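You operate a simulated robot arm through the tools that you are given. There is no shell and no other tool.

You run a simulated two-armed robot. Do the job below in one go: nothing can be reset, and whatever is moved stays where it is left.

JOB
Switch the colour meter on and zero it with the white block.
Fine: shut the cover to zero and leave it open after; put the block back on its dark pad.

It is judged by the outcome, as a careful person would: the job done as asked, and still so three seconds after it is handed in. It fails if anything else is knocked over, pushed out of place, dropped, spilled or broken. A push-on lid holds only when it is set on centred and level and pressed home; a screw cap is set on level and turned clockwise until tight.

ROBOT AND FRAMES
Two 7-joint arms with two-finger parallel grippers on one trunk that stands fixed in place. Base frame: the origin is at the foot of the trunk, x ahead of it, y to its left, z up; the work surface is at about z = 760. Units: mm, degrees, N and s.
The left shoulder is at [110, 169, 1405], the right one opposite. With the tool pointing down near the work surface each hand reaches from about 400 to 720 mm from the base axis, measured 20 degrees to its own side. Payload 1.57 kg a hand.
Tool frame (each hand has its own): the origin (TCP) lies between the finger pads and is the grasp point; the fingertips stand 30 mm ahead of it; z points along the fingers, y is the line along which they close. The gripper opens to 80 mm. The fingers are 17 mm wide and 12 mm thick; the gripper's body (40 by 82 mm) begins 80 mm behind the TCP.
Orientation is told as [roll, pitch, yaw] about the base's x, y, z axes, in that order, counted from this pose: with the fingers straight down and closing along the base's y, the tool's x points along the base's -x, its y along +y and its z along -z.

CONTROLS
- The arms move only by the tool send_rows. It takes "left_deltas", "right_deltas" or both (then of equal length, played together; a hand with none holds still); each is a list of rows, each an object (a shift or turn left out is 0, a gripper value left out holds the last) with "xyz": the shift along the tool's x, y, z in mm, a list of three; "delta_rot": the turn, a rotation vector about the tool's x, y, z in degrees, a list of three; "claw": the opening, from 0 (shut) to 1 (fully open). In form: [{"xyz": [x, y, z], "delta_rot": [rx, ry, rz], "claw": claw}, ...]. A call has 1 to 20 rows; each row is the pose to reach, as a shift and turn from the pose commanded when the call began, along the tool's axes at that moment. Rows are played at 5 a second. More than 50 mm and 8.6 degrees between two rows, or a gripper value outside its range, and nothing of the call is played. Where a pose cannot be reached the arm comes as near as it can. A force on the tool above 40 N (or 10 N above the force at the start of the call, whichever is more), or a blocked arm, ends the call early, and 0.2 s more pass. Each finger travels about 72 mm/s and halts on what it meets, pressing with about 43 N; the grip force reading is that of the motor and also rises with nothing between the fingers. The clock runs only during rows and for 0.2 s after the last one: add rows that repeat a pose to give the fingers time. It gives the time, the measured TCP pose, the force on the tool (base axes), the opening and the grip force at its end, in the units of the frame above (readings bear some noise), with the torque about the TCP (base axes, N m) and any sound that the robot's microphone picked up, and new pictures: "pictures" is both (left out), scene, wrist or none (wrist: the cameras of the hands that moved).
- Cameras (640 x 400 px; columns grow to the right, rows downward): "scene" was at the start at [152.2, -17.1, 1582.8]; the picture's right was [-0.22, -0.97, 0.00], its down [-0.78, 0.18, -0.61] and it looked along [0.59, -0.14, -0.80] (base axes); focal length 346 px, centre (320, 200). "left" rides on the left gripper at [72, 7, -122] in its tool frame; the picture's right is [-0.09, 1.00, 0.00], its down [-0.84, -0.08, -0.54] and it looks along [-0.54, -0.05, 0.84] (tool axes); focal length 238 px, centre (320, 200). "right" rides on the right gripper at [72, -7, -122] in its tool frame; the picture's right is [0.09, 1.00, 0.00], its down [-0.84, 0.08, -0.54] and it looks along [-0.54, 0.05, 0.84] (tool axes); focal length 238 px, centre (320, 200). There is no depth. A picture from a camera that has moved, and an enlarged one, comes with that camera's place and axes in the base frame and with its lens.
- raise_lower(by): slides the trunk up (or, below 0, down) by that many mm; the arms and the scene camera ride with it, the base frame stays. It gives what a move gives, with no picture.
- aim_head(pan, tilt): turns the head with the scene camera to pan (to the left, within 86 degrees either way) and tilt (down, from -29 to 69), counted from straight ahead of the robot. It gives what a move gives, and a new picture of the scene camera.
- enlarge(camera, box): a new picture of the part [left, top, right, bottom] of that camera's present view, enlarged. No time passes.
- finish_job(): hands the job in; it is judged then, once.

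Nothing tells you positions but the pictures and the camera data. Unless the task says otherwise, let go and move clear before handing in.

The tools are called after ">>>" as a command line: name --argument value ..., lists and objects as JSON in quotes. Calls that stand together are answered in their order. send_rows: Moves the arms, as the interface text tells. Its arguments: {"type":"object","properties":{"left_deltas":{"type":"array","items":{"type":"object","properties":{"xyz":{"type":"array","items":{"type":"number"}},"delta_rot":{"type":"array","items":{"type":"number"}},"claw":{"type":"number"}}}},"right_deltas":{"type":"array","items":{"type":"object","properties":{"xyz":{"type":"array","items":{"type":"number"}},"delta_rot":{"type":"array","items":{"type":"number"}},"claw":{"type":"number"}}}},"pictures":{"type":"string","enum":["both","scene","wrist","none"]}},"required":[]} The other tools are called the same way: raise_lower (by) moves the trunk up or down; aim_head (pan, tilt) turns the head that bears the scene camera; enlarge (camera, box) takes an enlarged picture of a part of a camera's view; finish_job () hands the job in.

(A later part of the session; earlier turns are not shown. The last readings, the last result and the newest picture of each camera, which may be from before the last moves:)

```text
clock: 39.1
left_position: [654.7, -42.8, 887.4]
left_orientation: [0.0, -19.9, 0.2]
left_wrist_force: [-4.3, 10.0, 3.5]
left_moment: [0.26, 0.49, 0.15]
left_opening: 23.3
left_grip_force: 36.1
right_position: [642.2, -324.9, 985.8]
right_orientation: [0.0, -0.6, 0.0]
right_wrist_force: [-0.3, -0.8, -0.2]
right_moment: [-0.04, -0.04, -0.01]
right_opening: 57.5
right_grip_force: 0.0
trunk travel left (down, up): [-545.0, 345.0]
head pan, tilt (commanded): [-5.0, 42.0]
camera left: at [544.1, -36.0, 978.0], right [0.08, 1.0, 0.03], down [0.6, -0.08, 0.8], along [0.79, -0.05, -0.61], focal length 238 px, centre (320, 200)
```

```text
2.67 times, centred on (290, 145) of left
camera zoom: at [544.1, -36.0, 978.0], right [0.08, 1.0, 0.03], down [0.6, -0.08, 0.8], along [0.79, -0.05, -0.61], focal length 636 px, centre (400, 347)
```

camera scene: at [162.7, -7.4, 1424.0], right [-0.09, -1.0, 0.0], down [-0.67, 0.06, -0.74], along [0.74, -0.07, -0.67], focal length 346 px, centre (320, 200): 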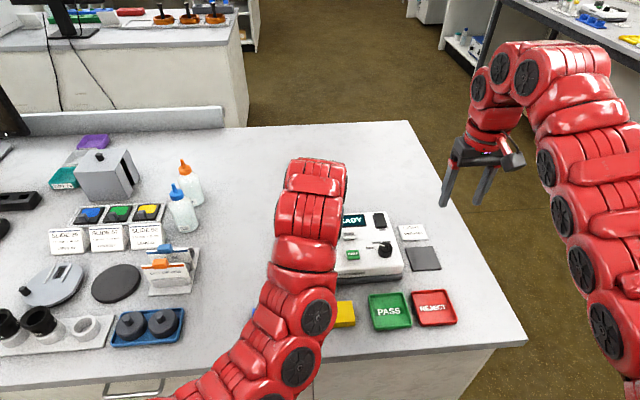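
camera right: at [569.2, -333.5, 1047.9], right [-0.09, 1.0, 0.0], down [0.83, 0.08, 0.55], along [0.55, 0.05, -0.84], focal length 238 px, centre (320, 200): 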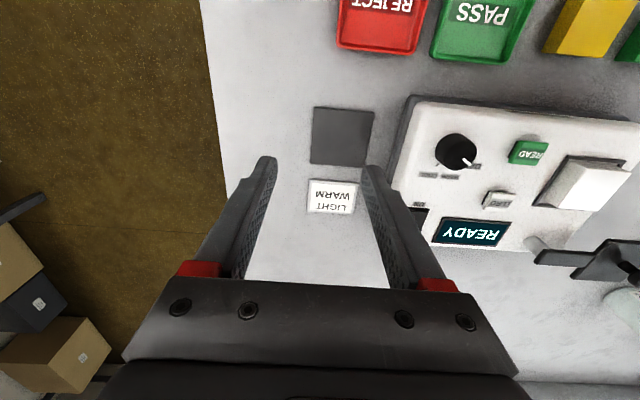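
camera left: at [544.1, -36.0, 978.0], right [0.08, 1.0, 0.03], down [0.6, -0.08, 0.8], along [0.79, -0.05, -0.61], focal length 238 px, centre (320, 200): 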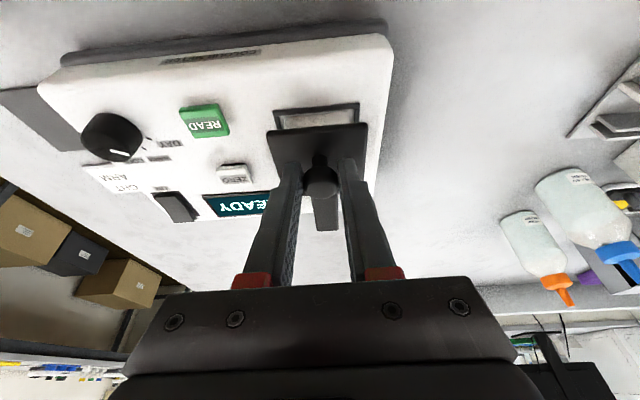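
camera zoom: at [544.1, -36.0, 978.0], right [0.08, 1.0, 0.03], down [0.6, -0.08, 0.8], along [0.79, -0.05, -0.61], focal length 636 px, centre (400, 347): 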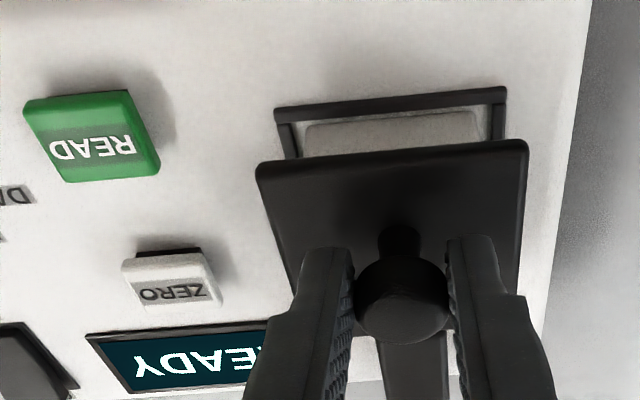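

The force rose to 10 N with no further movement, so the cover is shut against its stop. I'll relax the push, release the knob and back the left hand up along the finger line.

>>> send_rows --left_deltas '[{"xyz": [0, 2.0, 0]}, {"xyz": [0, 2.0, 0], "claw": 0.4}, {"xyz": [0, 2.0, 0], "claw": 0.6}, {"xyz": [0, 2.0, 0], "claw": 0.6}, {"xyz": [0, 2.0, -15], "claw": 0.6}, {"xyz": [0, 2.0, -35], "claw": 0.6}, {"xyz": [0, 2.0, -55], "claw": 0.6}, {"xyz": [0, 2.0, -75], "claw": 0.6}]' --pictures "both"

>>> enlarge --camera "left" --box '[170, 30, 470, 217]'

```text
clock: 40.9
left_position: [655.4, -49.7, 915.5]
left_orientation: [-0.1, -20.0, 0.0]
left_wrist_force: [-0.4, -0.2, 0.1]
left_moment: [0.0, 0.0, -0.01]
left_opening: 47.8
left_grip_force: 0.1
left hand out of reach, approached as far as the arm can: row 6, 7, 8
right_position: [641.9, -327.8, 985.3]
right_orientation: [0.1, -0.5, 0.0]
right_wrist_force: [0.0, -0.4, 0.3]
right_moment: [0.0, -0.02, 0.01]
right_opening: 57.4
right_grip_force: 0.0
trunk travel left (down, up): [-545.0, 345.0]
head pan, tilt (commanded): [-5.0, 42.0]
camera scene: at [163.1, -7.9, 1423.9], right [-0.09, -1.0, 0.0], down [-0.67, 0.06, -0.74], along [0.74, -0.06, -0.67], focal length 346 px, centre (320, 200)
camera left: at [546.3, -42.9, 1006.5], right [0.09, 1.0, 0.03], down [0.6, -0.08, 0.8], along [0.79, -0.05, -0.61], focal length 238 px, centre (320, 200)
```

scene: 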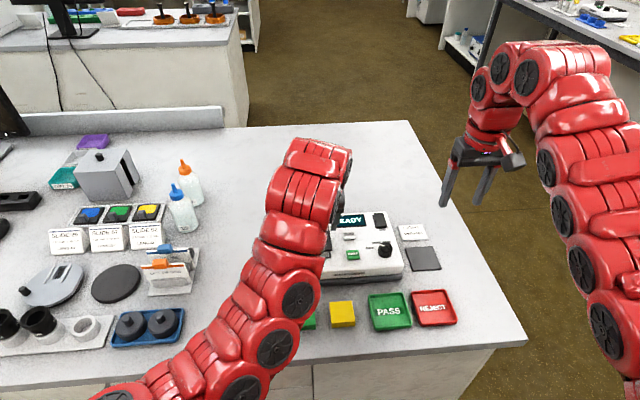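
left: 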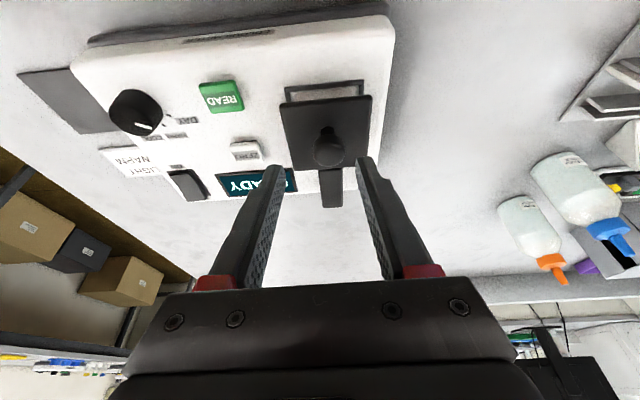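

```text
2.13 times, centred on (320, 124) of left
camera zoom: at [546.3, -42.9, 1006.5], right [0.09, 1.0, 0.03], down [0.6, -0.08, 0.8], along [0.79, -0.05, -0.61], focal length 508 px, centre (320, 363)
```

zoom: 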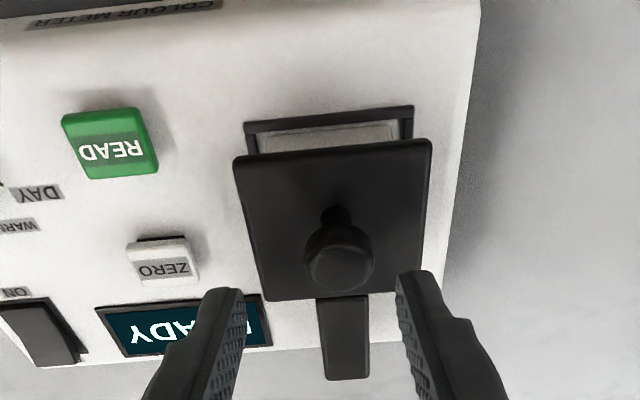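

The cover stays shut after release. The left hand can't rise further on its own, so I'll raise the trunk 50 mm to lift both hands clear of the knob. Then I'll move the left hand off to the left.

>>> raise_lower --by 50

```text
clock: 41.8
left_position: [655.4, -49.0, 965.1]
left_orientation: [0.0, -20.0, -0.1]
left_wrist_force: [-0.9, 0.3, 0.6]
left_moment: [-0.01, 0.0, 0.01]
left_opening: 48.0
left_grip_force: 0.1
right_position: [642.4, -327.3, 1035.3]
right_orientation: [0.1, -0.5, 0.0]
right_wrist_force: [0.5, 0.7, -0.2]
right_moment: [0.02, 0.02, 0.02]
right_opening: 57.7
right_grip_force: 0.0
trunk travel left (down, up): [-595.0, 295.0]
head pan, tilt (commanded): [-5.0, 42.0]
```

>>> send_rows --left_deltas '[{"xyz": [0, 40, 0]}, {"xyz": [0, 80, 0]}, {"xyz": [0, 120, 0]}, {"xyz": [0, 160, 0]}, {"xyz": [0, 200, 0]}, {"xyz": [0, 230, 0]}]' --pictures "scene"

>>> enlarge --camera "scene" --box '[260, 185, 460, 310]'

```text
clock: 43.2
left_position: [668.2, 140.6, 933.9]
left_orientation: [0.0, -20.2, 0.0]
left_wrist_force: [0.2, -0.2, -0.1]
left_moment: [-0.02, 0.0, -0.01]
left_opening: 48.1
left_grip_force: 0.1
left hand out of reach, approached as far as the arm can: row 1, 2, 3, 4, 5, 6
right_position: [642.0, -326.1, 1036.5]
right_orientation: [0.0, -0.5, 0.0]
right_wrist_force: [0.6, -0.7, 0.7]
right_moment: [-0.02, -0.02, 0.0]
right_opening: 57.3
right_grip_force: 0.0
trunk travel left (down, up): [-595.0, 295.0]
head pan, tilt (commanded): [-5.0, 42.0]
camera scene: at [163.1, -6.9, 1473.9], right [-0.09, -1.0, 0.0], down [-0.67, 0.06, -0.74], along [0.74, -0.07, -0.67], focal length 346 px, centre (320, 200)
```

scene: 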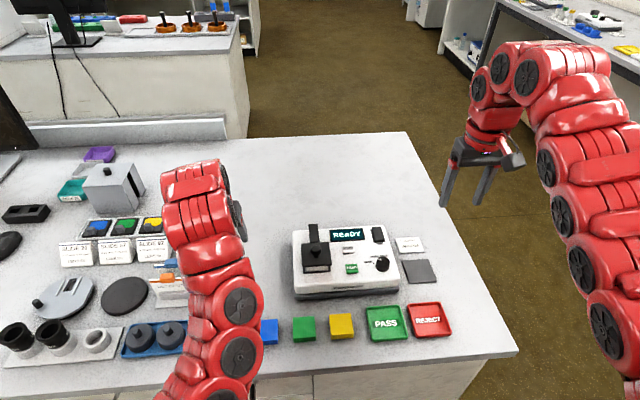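

```text
3.20 times, centred on (360, 248) of scene
camera zoom: at [163.1, -6.9, 1473.9], right [-0.09, -1.0, 0.0], down [-0.67, 0.06, -0.74], along [0.74, -0.07, -0.67], focal length 1106 px, centre (192, 48)
```

zoom: 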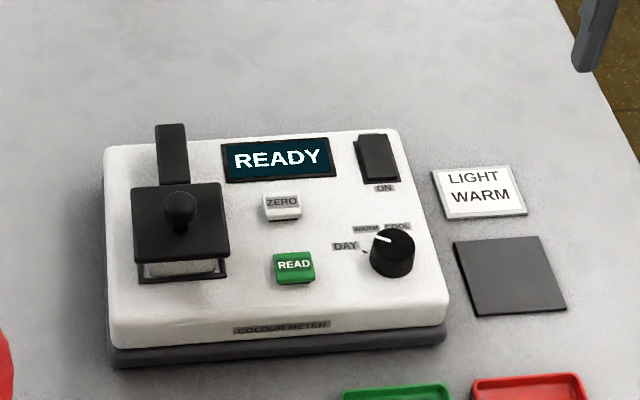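

The cover is shut over the block, and the meter, card and pad are where they were. Next the right hand goes above ZERO at about [695, -121.5] with its fingers closed.

>>> send_rows --right_deltas '[{"xyz": [-10, 40, 0], "claw": 0}, {"xyz": [-20, 80, 10], "claw": 0}, {"xyz": [-30, 120, 20], "claw": 0}, {"xyz": [-40, 160, 35], "delta_rot": [0, 0.5, 0], "claw": 0}, {"xyz": [-53, 204, 50], "delta_rot": [0, 0.5, 0], "claw": 0}, {"xyz": [-53, 205, 90], "delta_rot": [0, 0.5, 0], "claw": 0}, {"xyz": [-53, 205, 125], "delta_rot": [0, 0.5, 0], "claw": 0}, {"xyz": [-53, 205, 125], "delta_rot": [0, 0.5, 0], "claw": 0}]' --pictures "both"

>>> enlarge --camera "right" --box '[200, 50, 440, 200]'

>>> enlarge --camera "scene" --box '[280, 195, 400, 270]'

```text
clock: 45.0
left_position: [667.1, 140.8, 934.2]
left_orientation: [0.0, -20.2, 0.0]
left_wrist_force: [0.3, 0.0, -0.7]
left_moment: [0.01, -0.03, 0.0]
left_opening: 48.1
left_grip_force: 0.1
right_position: [693.3, -124.5, 914.5]
right_orientation: [0.2, 0.0, 0.0]
right_wrist_force: [-0.1, 0.0, 0.3]
right_moment: [0.02, -0.01, 0.02]
right_opening: 0.0
right_grip_force: 21.4
trunk travel left (down, up): [-595.0, 295.0]
head pan, tilt (commanded): [-5.0, 42.0]
camera scene: at [162.6, -7.9, 1474.0], right [-0.09, -1.0, 0.0], down [-0.67, 0.06, -0.74], along [0.74, -0.06, -0.67], focal length 346 px, centre (320, 200)
camera right: at [621.6, -129.9, 1036.2], right [-0.09, 1.0, 0.0], down [0.84, 0.08, 0.54], along [0.54, 0.05, -0.84], focal length 238 px, centre (320, 200)
```

scene: 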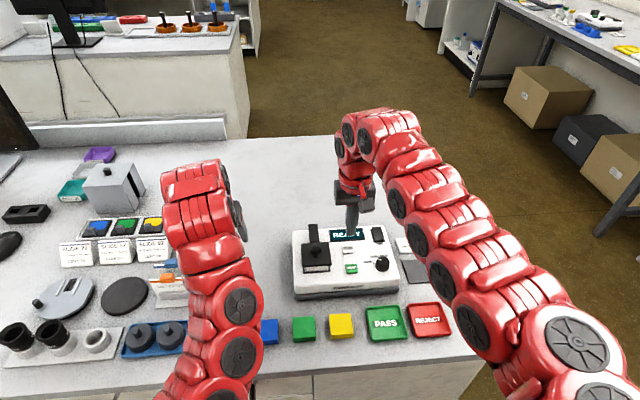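
right: 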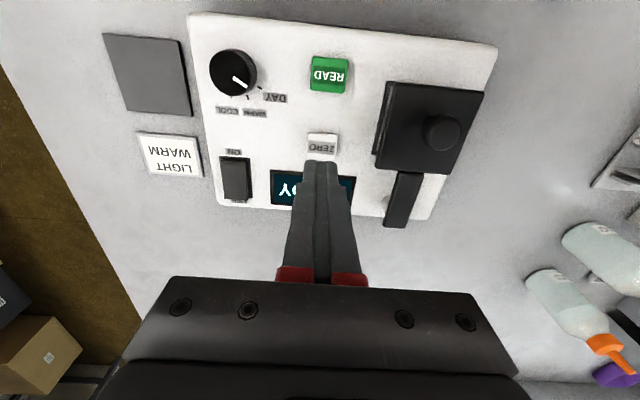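

```text
2.67 times, centred on (320, 125) of right
camera zoom: at [621.6, -129.9, 1036.2], right [-0.09, 1.0, 0.0], down [0.84, 0.08, 0.54], along [0.54, 0.05, -0.84], focal length 636 px, centre (320, 400)
```

zoom: 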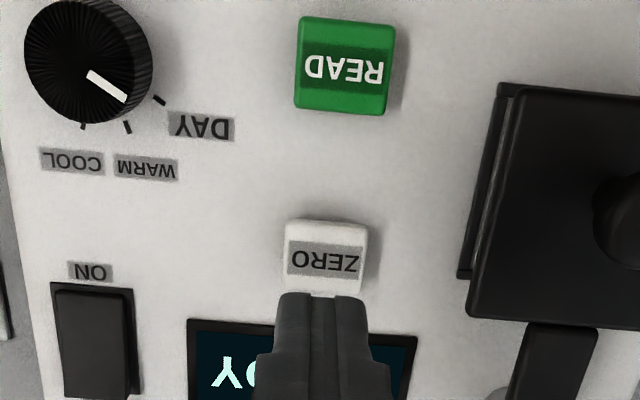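

```text
5.33 times, centred on (340, 232) of scene
camera zoom: at [162.6, -7.9, 1474.0], right [-0.09, -1.0, 0.0], down [-0.67, 0.06, -0.74], along [0.74, -0.06, -0.67], focal length 1843 px, centre (213, 27)
```

zoom: 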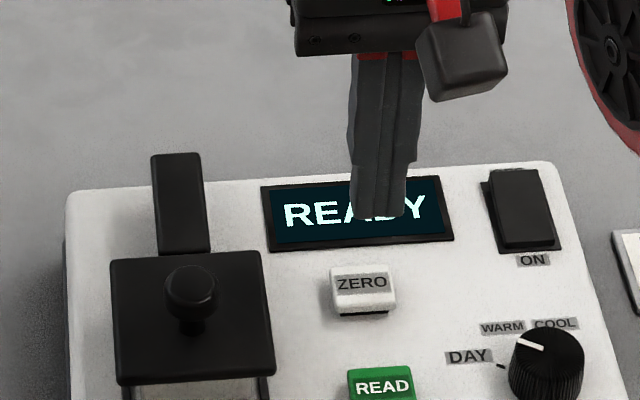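

ZERO is at about [696.5, -122]. I'll shift 2.5 mm forward and 1 mm left, then come down to just above it.

>>> send_rows --right_deltas '[{"xyz": [-2.5, 1, 15]}, {"xyz": [-2.5, 1, 30]}, {"xyz": [-2.5, 1, 42]}, {"xyz": [-2.5, 1, 48]}, {"xyz": [-2.5, 1, 50]}, {"xyz": [-2.5, 1, 50]}]' --pictures "both"

>>> enlarge --camera "right" --box '[240, 80, 400, 180]'

>>> enlarge --camera "scene" --box '[280, 195, 400, 270]'

```text
clock: 46.4
left_position: [667.3, 138.9, 934.8]
left_orientation: [0.0, -20.1, 0.0]
left_wrist_force: [-0.9, -0.3, 0.1]
left_moment: [0.03, 0.0, -0.04]
left_opening: 47.9
left_grip_force: 0.1
right_position: [697.8, -120.2, 862.3]
right_orientation: [0.1, -0.1, 0.0]
right_wrist_force: [0.2, 0.6, 0.5]
right_moment: [0.02, 0.02, -0.03]
right_opening: 0.0
right_grip_force: 20.9
trunk travel left (down, up): [-595.0, 295.0]
head pan, tilt (commanded): [-5.0, 42.0]
camera scene: at [163.0, -7.7, 1473.9], right [-0.09, -1.0, 0.0], down [-0.67, 0.06, -0.74], along [0.74, -0.06, -0.67], focal length 346 px, centre (320, 200)
camera right: at [626.3, -126.3, 984.6], right [-0.09, 1.0, 0.0], down [0.84, 0.08, 0.54], along [0.54, 0.05, -0.84], focal length 238 px, centre (320, 200)
```

scene: 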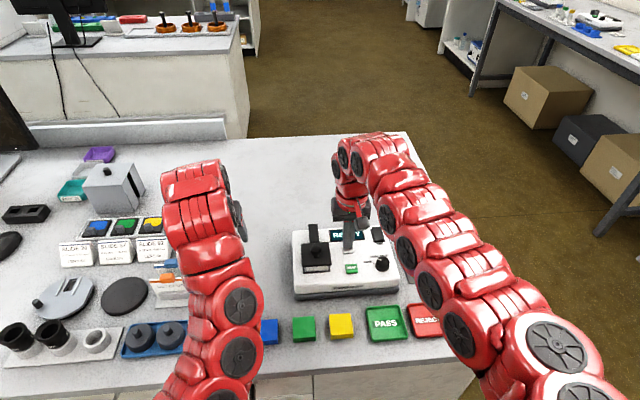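
right: 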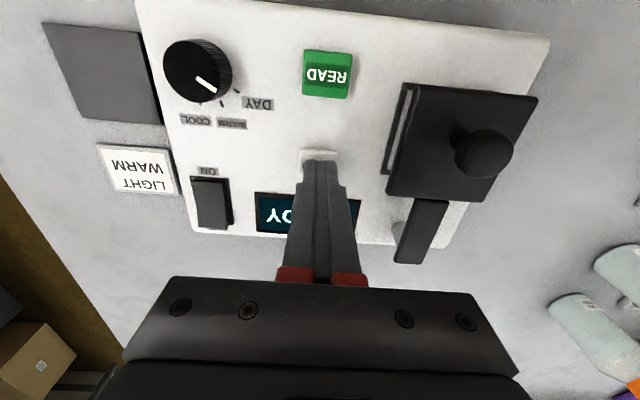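

```text
4.00 times, centred on (320, 130) of right
camera zoom: at [626.3, -126.3, 984.6], right [-0.09, 1.0, 0.0], down [0.84, 0.08, 0.54], along [0.54, 0.05, -0.84], focal length 953 px, centre (320, 480)
```

zoom: 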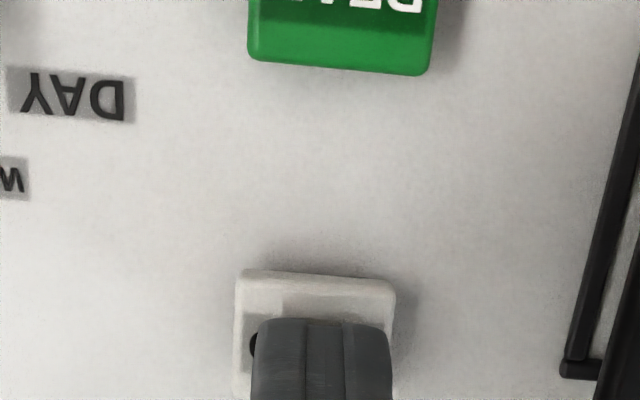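

```text
5.33 times, centred on (340, 232) of scene
camera zoom: at [163.0, -7.7, 1473.9], right [-0.09, -1.0, 0.0], down [-0.67, 0.06, -0.74], along [0.74, -0.06, -0.67], focal length 1843 px, centre (213, 27)
```

zoom: 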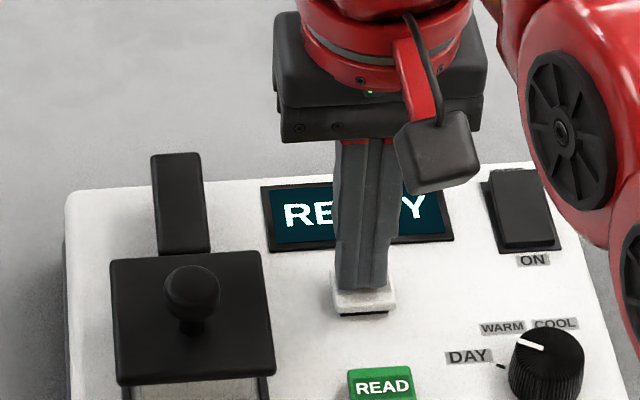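

The fingertips are just above the ZERO button and centred on it. Pressing now in small steps.

>>> send_rows --right_deltas '[{"xyz": [0, -1, 2]}, {"xyz": [0, -1, 4]}, {"xyz": [0, -1, 5]}, {"xyz": [0, -1, 6]}, {"xyz": [0, -1, 7]}]' --pictures "scene"

>>> enlarge --camera "scene" --box '[280, 195, 400, 270]'

```text
clock: 47.6
left_position: [666.4, 140.4, 934.2]
left_orientation: [0.0, -20.2, 0.0]
left_wrist_force: [0.8, 0.2, 0.1]
left_moment: [0.0, -0.01, 0.02]
left_opening: 48.1
left_grip_force: 0.1
right_position: [699.1, -121.8, 854.7]
right_orientation: [0.0, 0.0, -0.1]
right_wrist_force: [0.6, -1.6, 3.5]
right_moment: [-0.02, -0.01, 0.01]
right_opening: 0.0
right_grip_force: 21.0
trunk travel left (down, up): [-595.0, 295.0]
head pan, tilt (commanded): [-5.0, 42.0]
heard: click
camera scene: at [162.7, -7.9, 1474.0], right [-0.09, -1.0, 0.0], down [-0.67, 0.06, -0.74], along [0.74, -0.06, -0.67], focal length 346 px, centre (320, 200)
```

scene: 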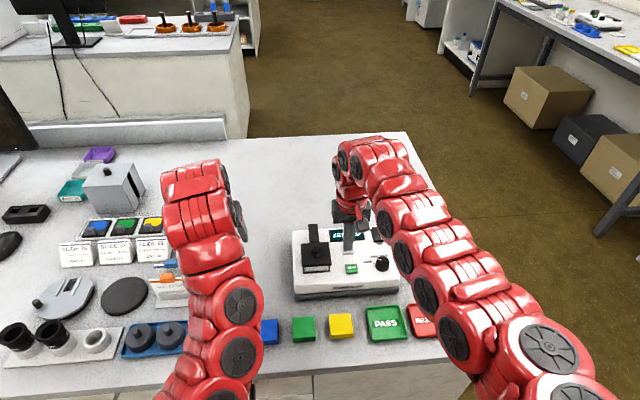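

```text
5.33 times, centred on (340, 232) of scene
camera zoom: at [162.7, -7.9, 1474.0], right [-0.09, -1.0, 0.0], down [-0.67, 0.06, -0.74], along [0.74, -0.06, -0.67], focal length 1843 px, centre (213, 27)
```

zoom: 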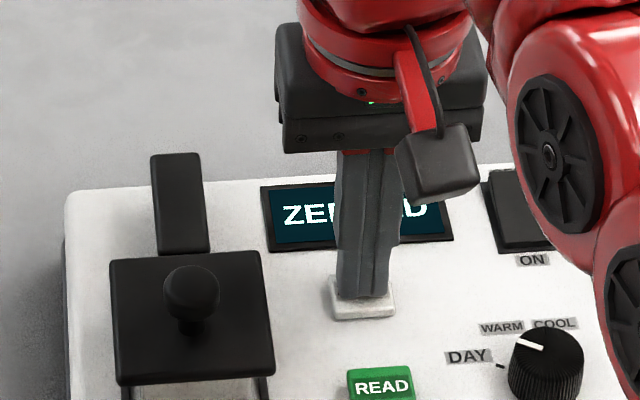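

A click, and the display now shows ZEROED. I'll lift the right hand straight off and move it back to the right.

>>> send_rows --right_deltas '[{"xyz": [0, 0, -8]}, {"xyz": [0, 0, -35]}, {"xyz": [0, 0, -75]}, {"xyz": [0, -20, -110]}, {"xyz": [10, -60, -125]}, {"xyz": [20, -100, -130]}, {"xyz": [30, -140, -130]}, {"xyz": [45, -180, -130]}, {"xyz": [55, -210, -130]}]' --pictures "scene"

>>> enlarge --camera "scene" --box '[260, 185, 460, 310]'

```text
clock: 49.6
left_position: [667.7, 139.9, 934.1]
left_orientation: [0.2, -20.2, -0.1]
left_wrist_force: [0.7, -0.5, 0.9]
left_moment: [0.04, 0.01, -0.03]
left_opening: 47.9
left_grip_force: 0.0
right_position: [642.0, -331.7, 985.1]
right_orientation: [0.1, 0.1, 0.0]
right_wrist_force: [0.3, 0.3, -0.5]
right_moment: [0.0, -0.01, 0.01]
right_opening: 0.1
right_grip_force: 21.3
trunk travel left (down, up): [-595.0, 295.0]
head pan, tilt (commanded): [-5.0, 42.0]
camera scene: at [162.7, -8.3, 1474.0], right [-0.09, -1.0, 0.0], down [-0.67, 0.06, -0.74], along [0.74, -0.06, -0.67], focal length 346 px, centre (320, 200)
```

scene: 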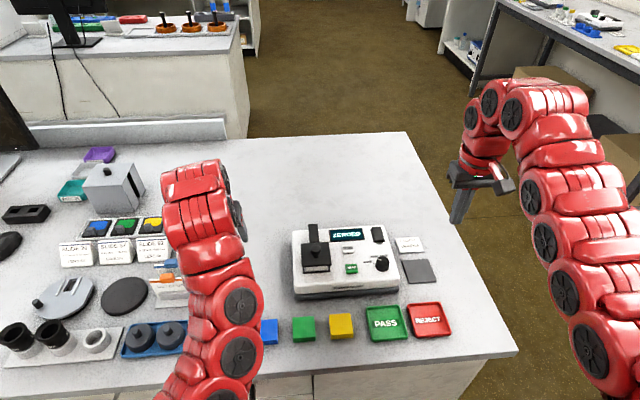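

```text
3.20 times, centred on (360, 248) of scene
camera zoom: at [162.7, -8.3, 1474.0], right [-0.09, -1.0, 0.0], down [-0.67, 0.06, -0.74], along [0.74, -0.06, -0.67], focal length 1106 px, centre (192, 48)
```

zoom: 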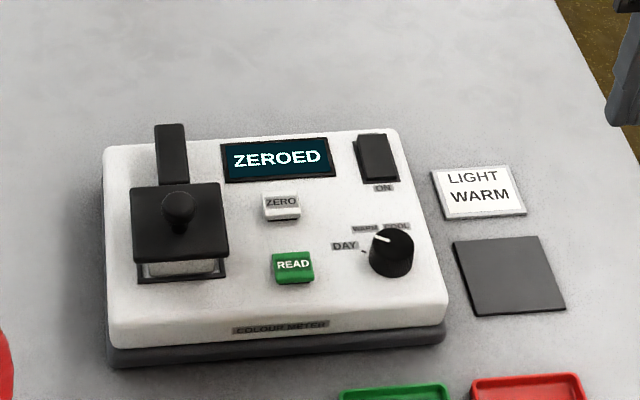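

The meter is zeroed. Now I'll bring the left hand back over the knob, with the gripper open and the same tilt, so I can swing the cover open again.

>>> send_rows --left_deltas '[{"xyz": [3, -40, -1]}, {"xyz": [6, -80, -2]}, {"xyz": [9, -120, -3.2]}, {"xyz": [11, -155, -4]}, {"xyz": [13, -182.4, -4.8]}, {"xyz": [13, -182.4, -4.8]}]' --pictures "both"

>>> enlarge --camera "left" --box '[200, 70, 440, 220]'

```text
clock: 51.0
left_position: [654.2, -42.4, 936.5]
left_orientation: [-0.1, -19.9, 0.0]
left_wrist_force: [0.5, -0.3, 0.0]
left_moment: [-0.01, 0.0, -0.01]
left_opening: 47.6
left_grip_force: 0.1
right_position: [642.4, -330.9, 984.1]
right_orientation: [0.1, 0.0, -0.1]
right_wrist_force: [0.5, -0.1, -0.6]
right_moment: [-0.02, 0.01, 0.0]
right_opening: 0.1
right_grip_force: 21.3
trunk travel left (down, up): [-595.0, 295.0]
head pan, tilt (commanded): [-5.0, 42.0]
camera scene: at [163.0, -7.4, 1473.9], right [-0.09, -1.0, 0.0], down [-0.67, 0.06, -0.74], along [0.74, -0.06, -0.67], focal length 346 px, centre (320, 200)
camera left: at [544.3, -36.3, 1026.9], right [0.09, 1.0, 0.03], down [0.6, -0.08, 0.8], along [0.79, -0.05, -0.61], focal length 238 px, centre (320, 200)
```

scene: 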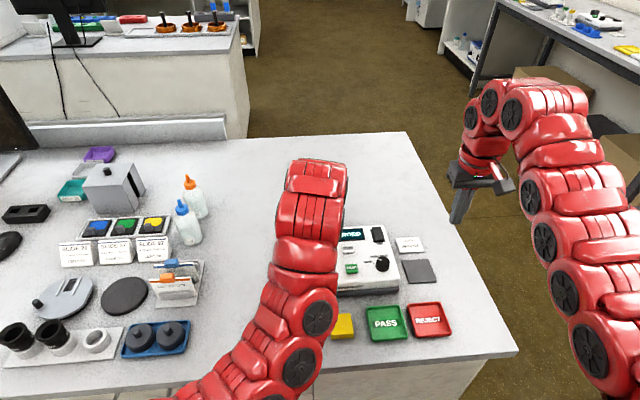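
left: 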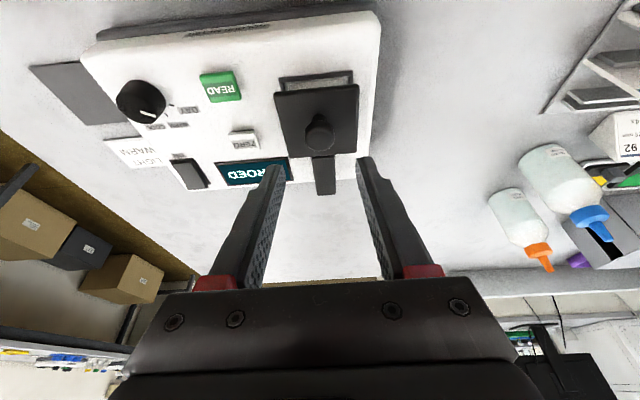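

```text
2.67 times, centred on (320, 145) of left
camera zoom: at [544.3, -36.3, 1026.9], right [0.09, 1.0, 0.03], down [0.6, -0.08, 0.8], along [0.79, -0.05, -0.61], focal length 636 px, centre (320, 347)
```

zoom: 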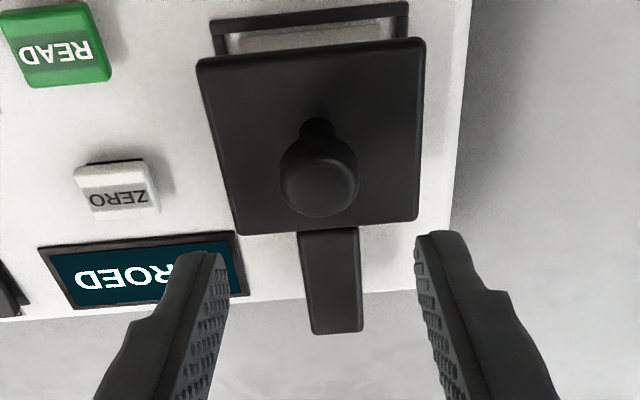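

The knob is centred between the fingers, so I'll go straight down to the same grip height as before and close.

>>> send_rows --left_deltas '[{"xyz": [4.9, 0, 13.2]}, {"xyz": [9.7, 0, 26.5]}, {"xyz": [13.0, 0, 35.3]}, {"xyz": [15, 0, 40.6]}, {"xyz": [16.3, 0, 44.3]}, {"xyz": [16.3, 0, 44.3], "claw": 0.4}, {"xyz": [16.3, 0, 44.3], "claw": 0.3}, {"xyz": [16.3, 0, 44.3], "claw": 0.2}, {"xyz": [16.3, 0, 44.3], "claw": 0.2}]' --pictures "wrist"

>>> enlarge --camera "left" --box '[200, 70, 440, 220]'

```text
clock: 53.0
left_position: [652.4, -42.5, 887.0]
left_orientation: [0.0, -20.0, 0.1]
left_wrist_force: [-2.3, 10.5, -1.9]
left_moment: [0.25, 0.1, 0.22]
left_opening: 23.3
left_grip_force: 36.0
right_position: [643.0, -330.0, 985.4]
right_orientation: [0.1, 0.1, 0.0]
right_wrist_force: [0.0, 0.3, -0.7]
right_moment: [0.02, -0.01, -0.01]
right_opening: 0.3
right_grip_force: 21.0
trunk travel left (down, up): [-595.0, 295.0]
head pan, tilt (commanded): [-5.0, 42.0]
camera left: at [543.5, -36.0, 978.8], right [0.08, 1.0, 0.03], down [0.6, -0.08, 0.8], along [0.79, -0.05, -0.61], focal length 238 px, centre (320, 200)
```

left: 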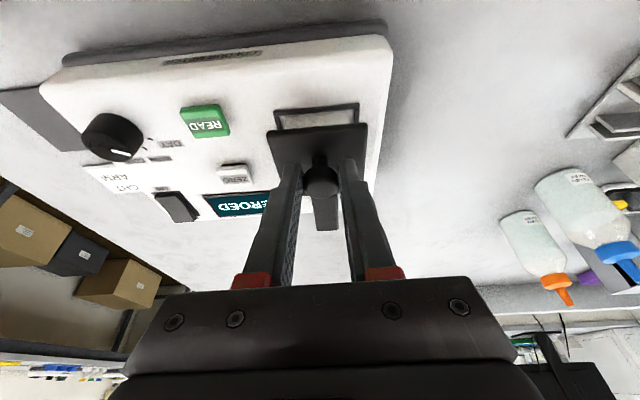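

```text
2.67 times, centred on (320, 145) of left
camera zoom: at [543.5, -36.0, 978.8], right [0.08, 1.0, 0.03], down [0.6, -0.08, 0.8], along [0.79, -0.05, -0.61], focal length 636 px, centre (320, 347)
```

zoom: 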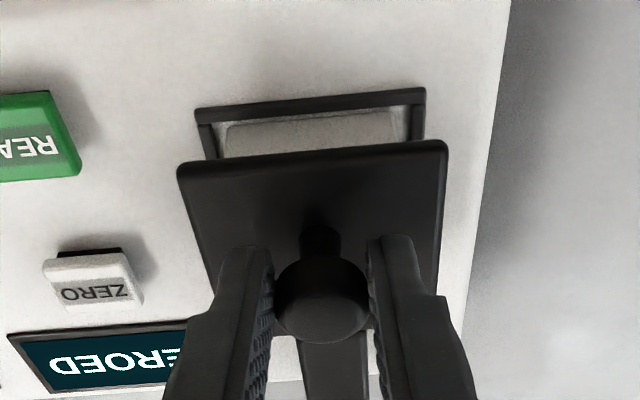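

I have the knob again and the display still reads ZEROED. I'll swing the cover back open along the same arc, first to about 42°.

>>> send_rows --left_deltas '[{"xyz": [-0.3, 5, 0.1]}, {"xyz": [-0.7, 11, 0.3]}, {"xyz": [-1.9, 19.3, 0.7]}, {"xyz": [-4.2, 28.6, 1.5]}, {"xyz": [-7.5, 37.7, 2.7]}, {"xyz": [-11.7, 46.4, 4.2]}, {"xyz": [-16.6, 54.5, 6.1]}, {"xyz": [-22.4, 62, 8.1]}, {"xyz": [-28.9, 68.9, 10.5]}]' --pictures "both"

>>> enlarge --camera "left" --box '[170, 70, 410, 220]'

```text
clock: 55.0
left_position: [683.9, 24.8, 888.4]
left_orientation: [0.0, -20.0, 0.0]
left_wrist_force: [-0.9, -3.0, 0.4]
left_moment: [-0.08, 0.01, -0.26]
left_opening: 23.4
left_grip_force: 35.1
right_position: [643.8, -332.0, 985.3]
right_orientation: [0.1, 0.0, 0.0]
right_wrist_force: [0.3, 0.5, 0.8]
right_moment: [0.03, -0.01, -0.01]
right_opening: 0.0
right_grip_force: 21.6
trunk travel left (down, up): [-595.0, 295.0]
head pan, tilt (commanded): [-5.0, 42.0]
camera scene: at [162.7, -8.1, 1473.9], right [-0.09, -1.0, 0.0], down [-0.67, 0.06, -0.74], along [0.74, -0.06, -0.67], focal length 346 px, centre (320, 200)
camera left: at [574.1, 31.1, 978.8], right [0.09, 1.0, 0.03], down [0.6, -0.08, 0.8], along [0.79, -0.05, -0.61], focal length 238 px, centre (320, 200)
```

scene: 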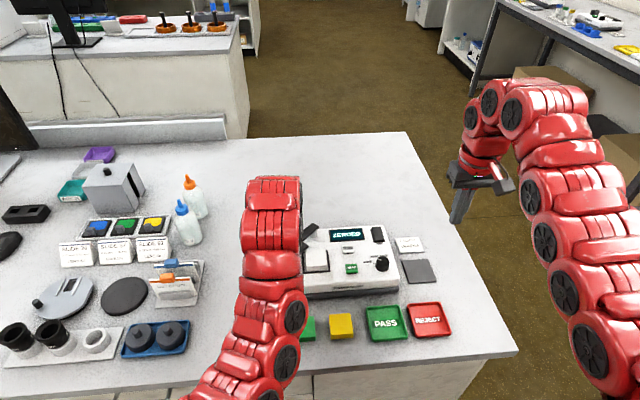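
left: 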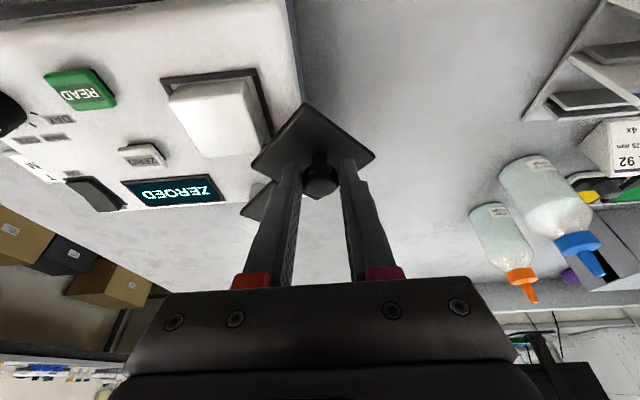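

```text
2.67 times, centred on (290, 145) of left
camera zoom: at [574.1, 31.1, 978.8], right [0.09, 1.0, 0.03], down [0.6, -0.08, 0.8], along [0.79, -0.05, -0.61], focal length 636 px, centre (400, 347)
```

zoom: 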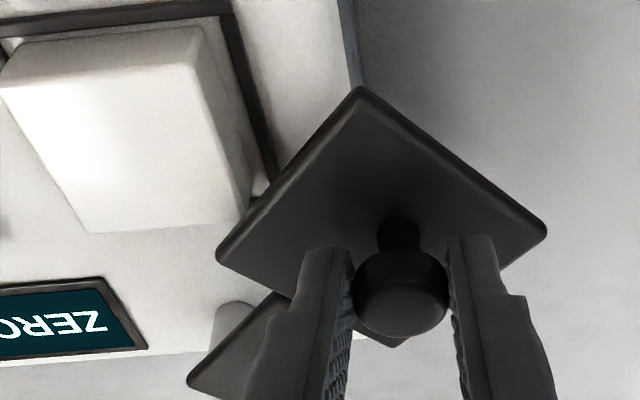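

The cover swings back freely and the block hasn't moved. I'll continue along the arc to its original fully open position.

>>> send_rows --left_deltas '[{"xyz": [-7.2, 7.3, 2.6]}, {"xyz": [-14.9, 12.6, 5.4]}, {"xyz": [-23, 17, 8.4]}, {"xyz": [-31.6, 20.5, 11.5]}, {"xyz": [-40.3, 23, 14.7]}, {"xyz": [-49.4, 24.5, 18]}, {"xyz": [-58.5, 25, 21.3]}, {"xyz": [-63.1, 24.9, 22.9]}]' --pictures "both"

>>> enlarge --camera "scene" --box '[240, 180, 400, 280]'

>>> enlarge --camera "left" --box '[170, 70, 410, 220]'

```text
clock: 56.8
left_position: [751.6, 51.1, 887.7]
left_orientation: [0.0, -20.2, 0.1]
left_wrist_force: [-1.8, 2.9, 0.6]
left_moment: [0.15, -0.28, -0.16]
left_opening: 23.3
left_grip_force: 35.7
right_position: [642.8, -330.3, 986.1]
right_orientation: [0.1, 0.0, 0.0]
right_wrist_force: [-1.1, -0.8, -0.5]
right_moment: [-0.04, 0.03, -0.02]
right_opening: 0.0
right_grip_force: 21.4
trunk travel left (down, up): [-595.0, 295.0]
head pan, tilt (commanded): [-5.0, 42.0]
camera scene: at [162.6, -7.4, 1474.0], right [-0.09, -1.0, 0.0], down [-0.67, 0.06, -0.74], along [0.74, -0.06, -0.67], focal length 346 px, centre (320, 200)
camera left: at [641.7, 57.1, 978.7], right [0.08, 1.0, 0.03], down [0.6, -0.08, 0.8], along [0.8, -0.05, -0.6], focal length 238 px, centre (320, 200)
```

scene: 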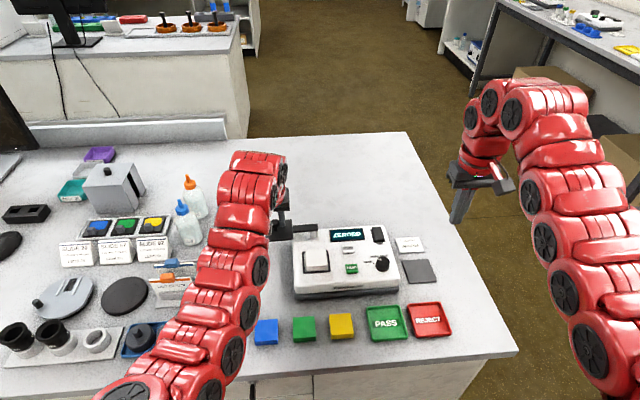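
left: 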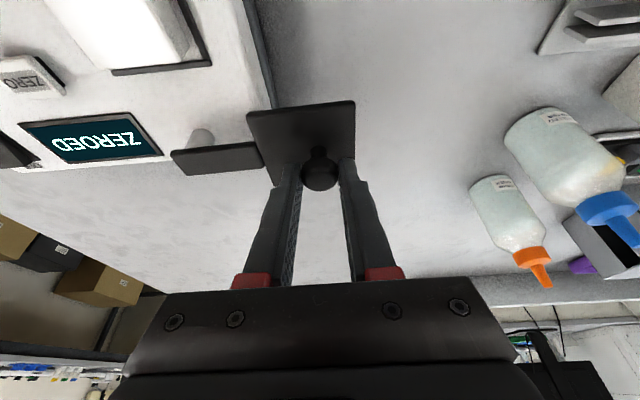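

```text
4.00 times, centred on (320, 230) of scene
camera zoom: at [162.6, -7.4, 1474.0], right [-0.09, -1.0, 0.0], down [-0.67, 0.06, -0.74], along [0.74, -0.06, -0.67], focal length 1382 px, centre (320, 80)
```

zoom: 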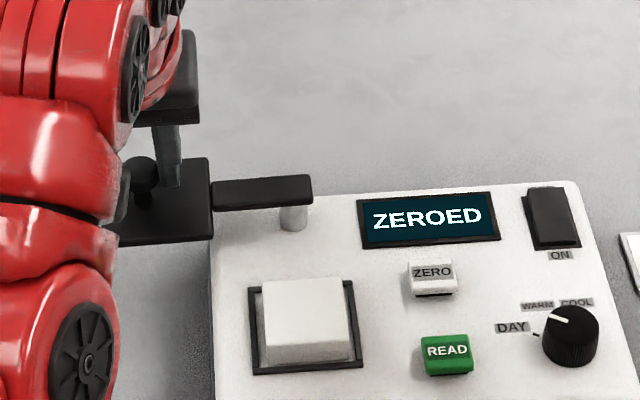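

```text
2.67 times, centred on (290, 145) of left
camera zoom: at [641.7, 57.1, 978.7], right [0.08, 1.0, 0.03], down [0.6, -0.08, 0.8], along [0.8, -0.05, -0.6], focal length 636 px, centre (400, 347)
```

zoom: 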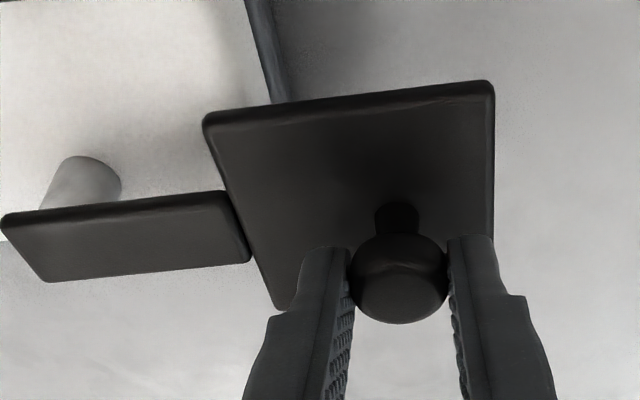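

The cover is back at its original open position. I'll release the knob and back the left hand away along the finger line.

>>> send_rows --left_deltas '[{"xyz": [0, 0, 0], "claw": 0.4}, {"xyz": [0, 0, 0], "claw": 0.6}, {"xyz": [0, 0, 0], "claw": 0.6}, {"xyz": [0, 0, -12], "claw": 0.6}, {"xyz": [0, 0, -30], "claw": 0.6}, {"xyz": [0, 0, -50], "claw": 0.6}, {"xyz": [0, 0, -60], "claw": 0.6}]' --pictures "both"

>>> enlarge --camera "left" --box '[170, 70, 410, 220]'

```text
clock: 58.4
left_position: [728.3, 49.0, 944.8]
left_orientation: [0.0, -19.9, 0.0]
left_wrist_force: [0.2, 0.0, 0.7]
left_moment: [0.03, 0.01, -0.02]
left_opening: 47.9
left_grip_force: 0.1
right_position: [642.6, -332.2, 983.1]
right_orientation: [0.1, 0.0, 0.0]
right_wrist_force: [0.1, 0.9, -0.3]
right_moment: [-0.03, -0.01, 0.0]
right_opening: 0.0
right_grip_force: 20.6
trunk travel left (down, up): [-595.0, 295.0]
head pan, tilt (commanded): [-5.0, 42.0]
camera scene: at [162.9, -7.6, 1474.0], right [-0.09, -1.0, 0.0], down [-0.67, 0.06, -0.74], along [0.74, -0.06, -0.67], focal length 346 px, centre (320, 200)
camera left: at [620.1, 55.2, 1035.2], right [0.09, 1.0, 0.03], down [0.6, -0.08, 0.79], along [0.79, -0.05, -0.61], focal length 238 px, centre (320, 200)
```

scene: 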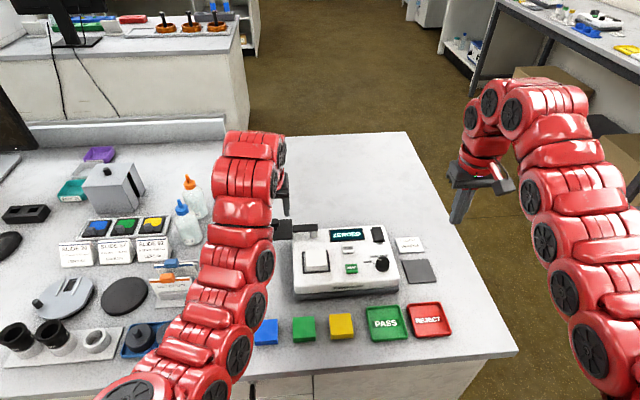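
left: 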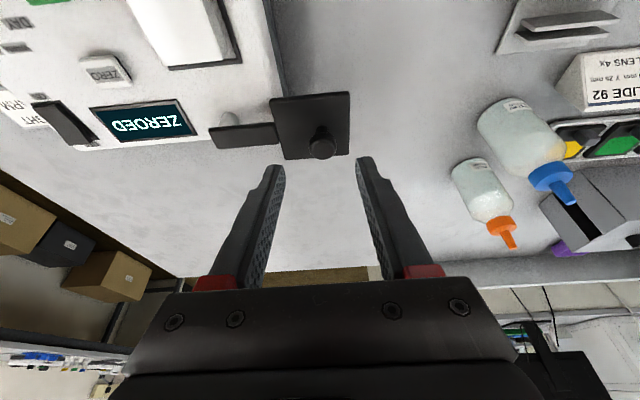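

```text
2.67 times, centred on (290, 145) of left
camera zoom: at [620.1, 55.2, 1035.2], right [0.09, 1.0, 0.03], down [0.6, -0.08, 0.79], along [0.79, -0.05, -0.61], focal length 636 px, centre (400, 347)
```

zoom: 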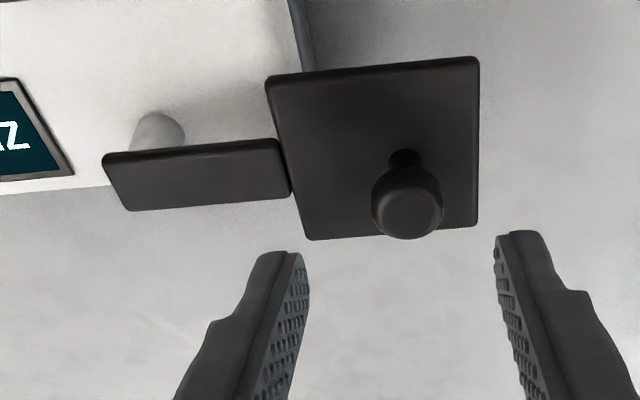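

The cover stays open. I'll bring the left hand back to a parked, upright pose away from the meter.

>>> send_rows --left_deltas '[{"xyz": [10, 26, -7], "delta_rot": [0, 4, 0]}, {"xyz": [20, 52, -14], "delta_rot": [0, 8, 0]}, {"xyz": [30, 78, -21], "delta_rot": [0, 12, 0]}, {"xyz": [40, 104, -28], "delta_rot": [0, 16, 0]}, {"xyz": [49.4, 130, -33.9], "delta_rot": [0, 20, 0]}, {"xyz": [49.4, 150, -33.9], "delta_rot": [0, 20, 0]}]' --pictures "scene"

>>> enlarge --camera "scene" --box '[240, 180, 460, 318]'

```text
clock: 59.8
left_position: [670.9, 200.8, 958.8]
left_orientation: [-0.1, 0.2, 0.0]
left_wrist_force: [-0.1, 0.1, 0.0]
left_moment: [-0.02, 0.02, 0.02]
left_opening: 47.8
left_grip_force: 0.0
right_position: [642.3, -331.3, 985.2]
right_orientation: [0.1, 0.0, 0.0]
right_wrist_force: [0.2, -0.2, 0.2]
right_moment: [0.01, 0.03, -0.03]
right_opening: 0.1
right_grip_force: 21.3
trunk travel left (down, up): [-595.0, 295.0]
head pan, tilt (commanded): [-5.0, 42.0]
camera scene: at [162.9, -7.1, 1474.0], right [-0.09, -1.0, 0.0], down [-0.67, 0.06, -0.74], along [0.74, -0.07, -0.67], focal length 346 px, centre (320, 200)
```

scene: 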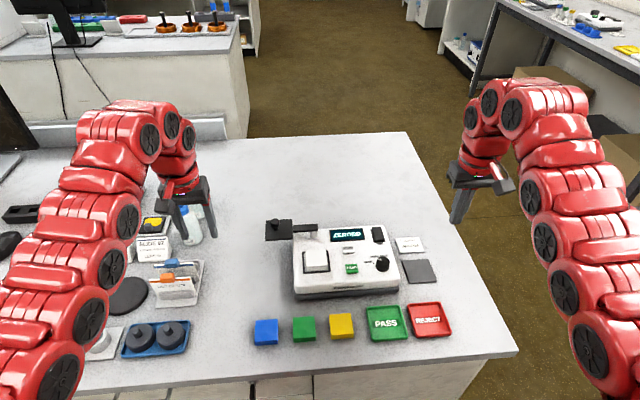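

```text
2.90 times, centred on (350, 249) of scene
camera zoom: at [162.9, -7.1, 1474.0], right [-0.09, -1.0, 0.0], down [-0.67, 0.06, -0.74], along [0.74, -0.07, -0.67], focal length 1002 px, centre (233, 58)
```

zoom: 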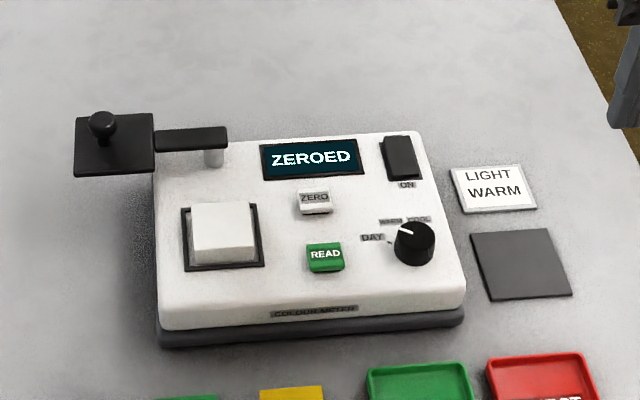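

The display reads ZEROED, the cover is open and the block is still in the frame. I'll open the right gripper part-way and move it above the port to fetch the block.

>>> send_rows --right_deltas '[{"xyz": [-4, 42, 5], "claw": 0.72}, {"xyz": [-8, 84, 10], "claw": 0.72}, {"xyz": [-12, 126, 15], "claw": 0.72}, {"xyz": [-16, 168, 22], "claw": 0.72}, {"xyz": [-20, 210, 30], "claw": 0.72}, {"xyz": [-24, 252, 38], "claw": 0.72}, {"xyz": [-28, 289, 45], "claw": 0.72}, {"xyz": [-28, 289, 45], "claw": 0.72}]' --pictures "both"

>>> enlarge --camera "right" --box '[220, 50, 460, 200]'

```text
clock: 61.6
left_position: [671.3, 199.1, 959.5]
left_orientation: [0.0, 0.0, 0.0]
left_wrist_force: [-0.6, -0.7, -0.2]
left_moment: [-0.01, 0.03, 0.0]
left_opening: 48.1
left_grip_force: 0.1
right_position: [672.3, -46.3, 939.8]
right_orientation: [0.1, 0.1, -0.1]
right_wrist_force: [-0.5, -0.4, 0.5]
right_moment: [0.04, 0.01, 0.04]
right_opening: 57.5
right_grip_force: 0.2
trunk travel left (down, up): [-595.0, 295.0]
head pan, tilt (commanded): [-5.0, 42.0]
camera scene: at [162.8, -8.6, 1474.0], right [-0.09, -1.0, 0.0], down [-0.67, 0.06, -0.74], along [0.74, -0.06, -0.67], focal length 346 px, centre (320, 200)
camera right: at [600.6, -51.3, 1062.6], right [-0.09, 1.0, 0.0], down [0.84, 0.08, 0.54], along [0.54, 0.05, -0.84], focal length 238 px, centre (320, 200)
```

scene: 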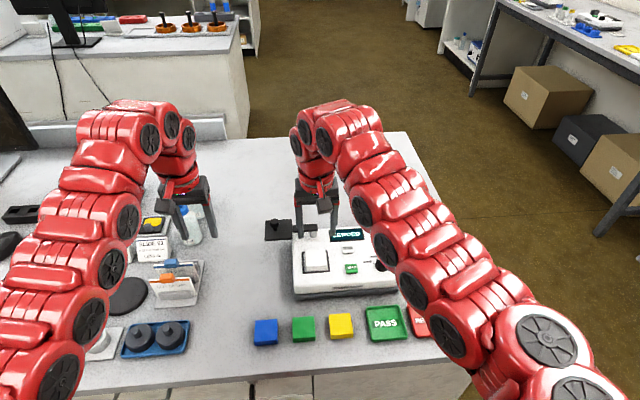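
right: 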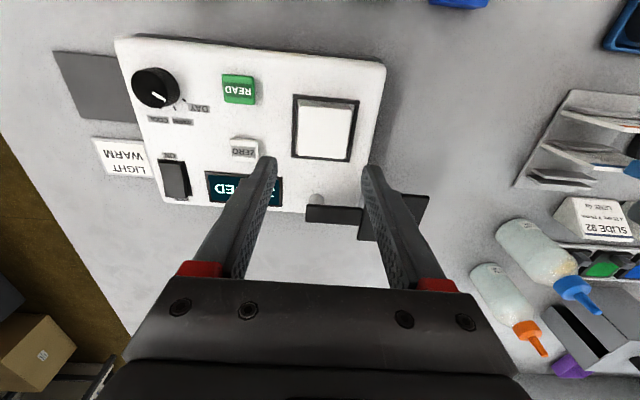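

```text
2.67 times, centred on (340, 125) of right
camera zoom: at [600.6, -51.3, 1062.6], right [-0.09, 1.0, 0.0], down [0.84, 0.08, 0.54], along [0.54, 0.05, -0.84], focal length 636 px, centre (267, 400)
```

zoom: 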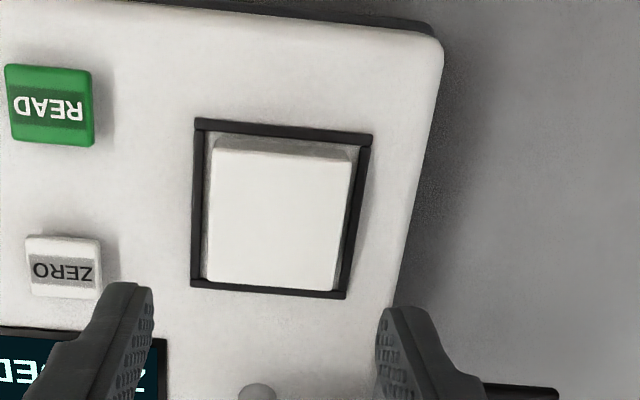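

The block appears about 3.5 mm nearer and 2.5 mm left of the hand's axis. I'll correct for that, go part of the way down and check again.

>>> send_rows --right_deltas '[{"xyz": [3.4, 2.5, 5]}, {"xyz": [3.4, 2.5, 25]}, {"xyz": [3.4, 2.5, 42]}, {"xyz": [3.4, 2.5, 50]}, {"xyz": [3.4, 2.5, 50]}]' --pictures "both"

>>> enlarge --camera "right" --box '[220, 60, 420, 185]'

```text
clock: 62.8
left_position: [670.1, 199.1, 959.7]
left_orientation: [-0.1, 0.0, -0.1]
left_wrist_force: [-0.2, 0.4, 0.8]
left_moment: [0.01, 0.0, 0.01]
left_opening: 48.0
left_grip_force: 0.0
right_position: [668.7, -40.5, 889.5]
right_orientation: [0.1, -0.1, 0.0]
right_wrist_force: [-0.1, 0.1, 0.8]
right_moment: [0.0, 0.02, 0.01]
right_opening: 57.6
right_grip_force: 0.0
trunk travel left (down, up): [-595.0, 295.0]
head pan, tilt (commanded): [-5.0, 42.0]
camera scene: at [163.0, -7.6, 1474.0], right [-0.09, -1.0, 0.0], down [-0.67, 0.06, -0.74], along [0.74, -0.06, -0.67], focal length 346 px, centre (320, 200)
camera right: at [596.5, -46.5, 1012.2], right [-0.09, 1.0, 0.0], down [0.84, 0.08, 0.54], along [0.54, 0.05, -0.84], focal length 238 px, centre (320, 200)
```

scene: 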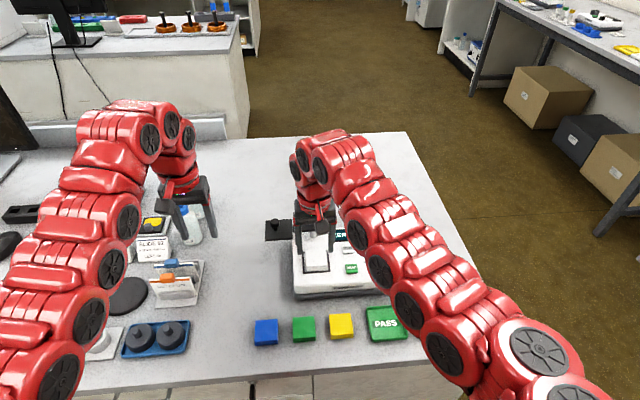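
right: 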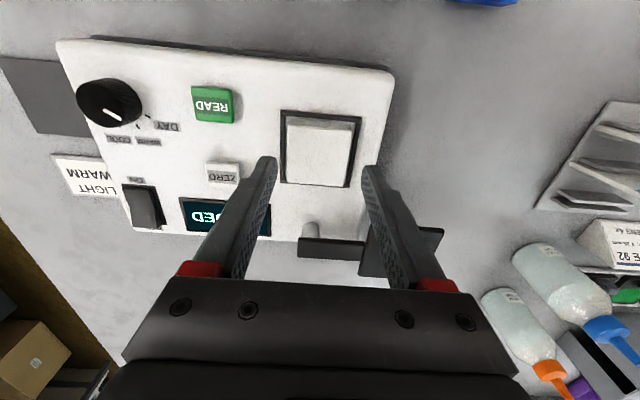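

```text
3.20 times, centred on (320, 122) of right
camera zoom: at [596.5, -46.5, 1012.2], right [-0.09, 1.0, 0.0], down [0.84, 0.08, 0.54], along [0.54, 0.05, -0.84], focal length 763 px, centre (320, 448)
```

zoom: 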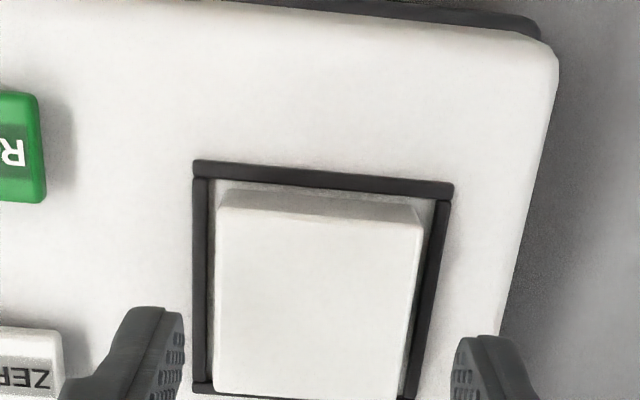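

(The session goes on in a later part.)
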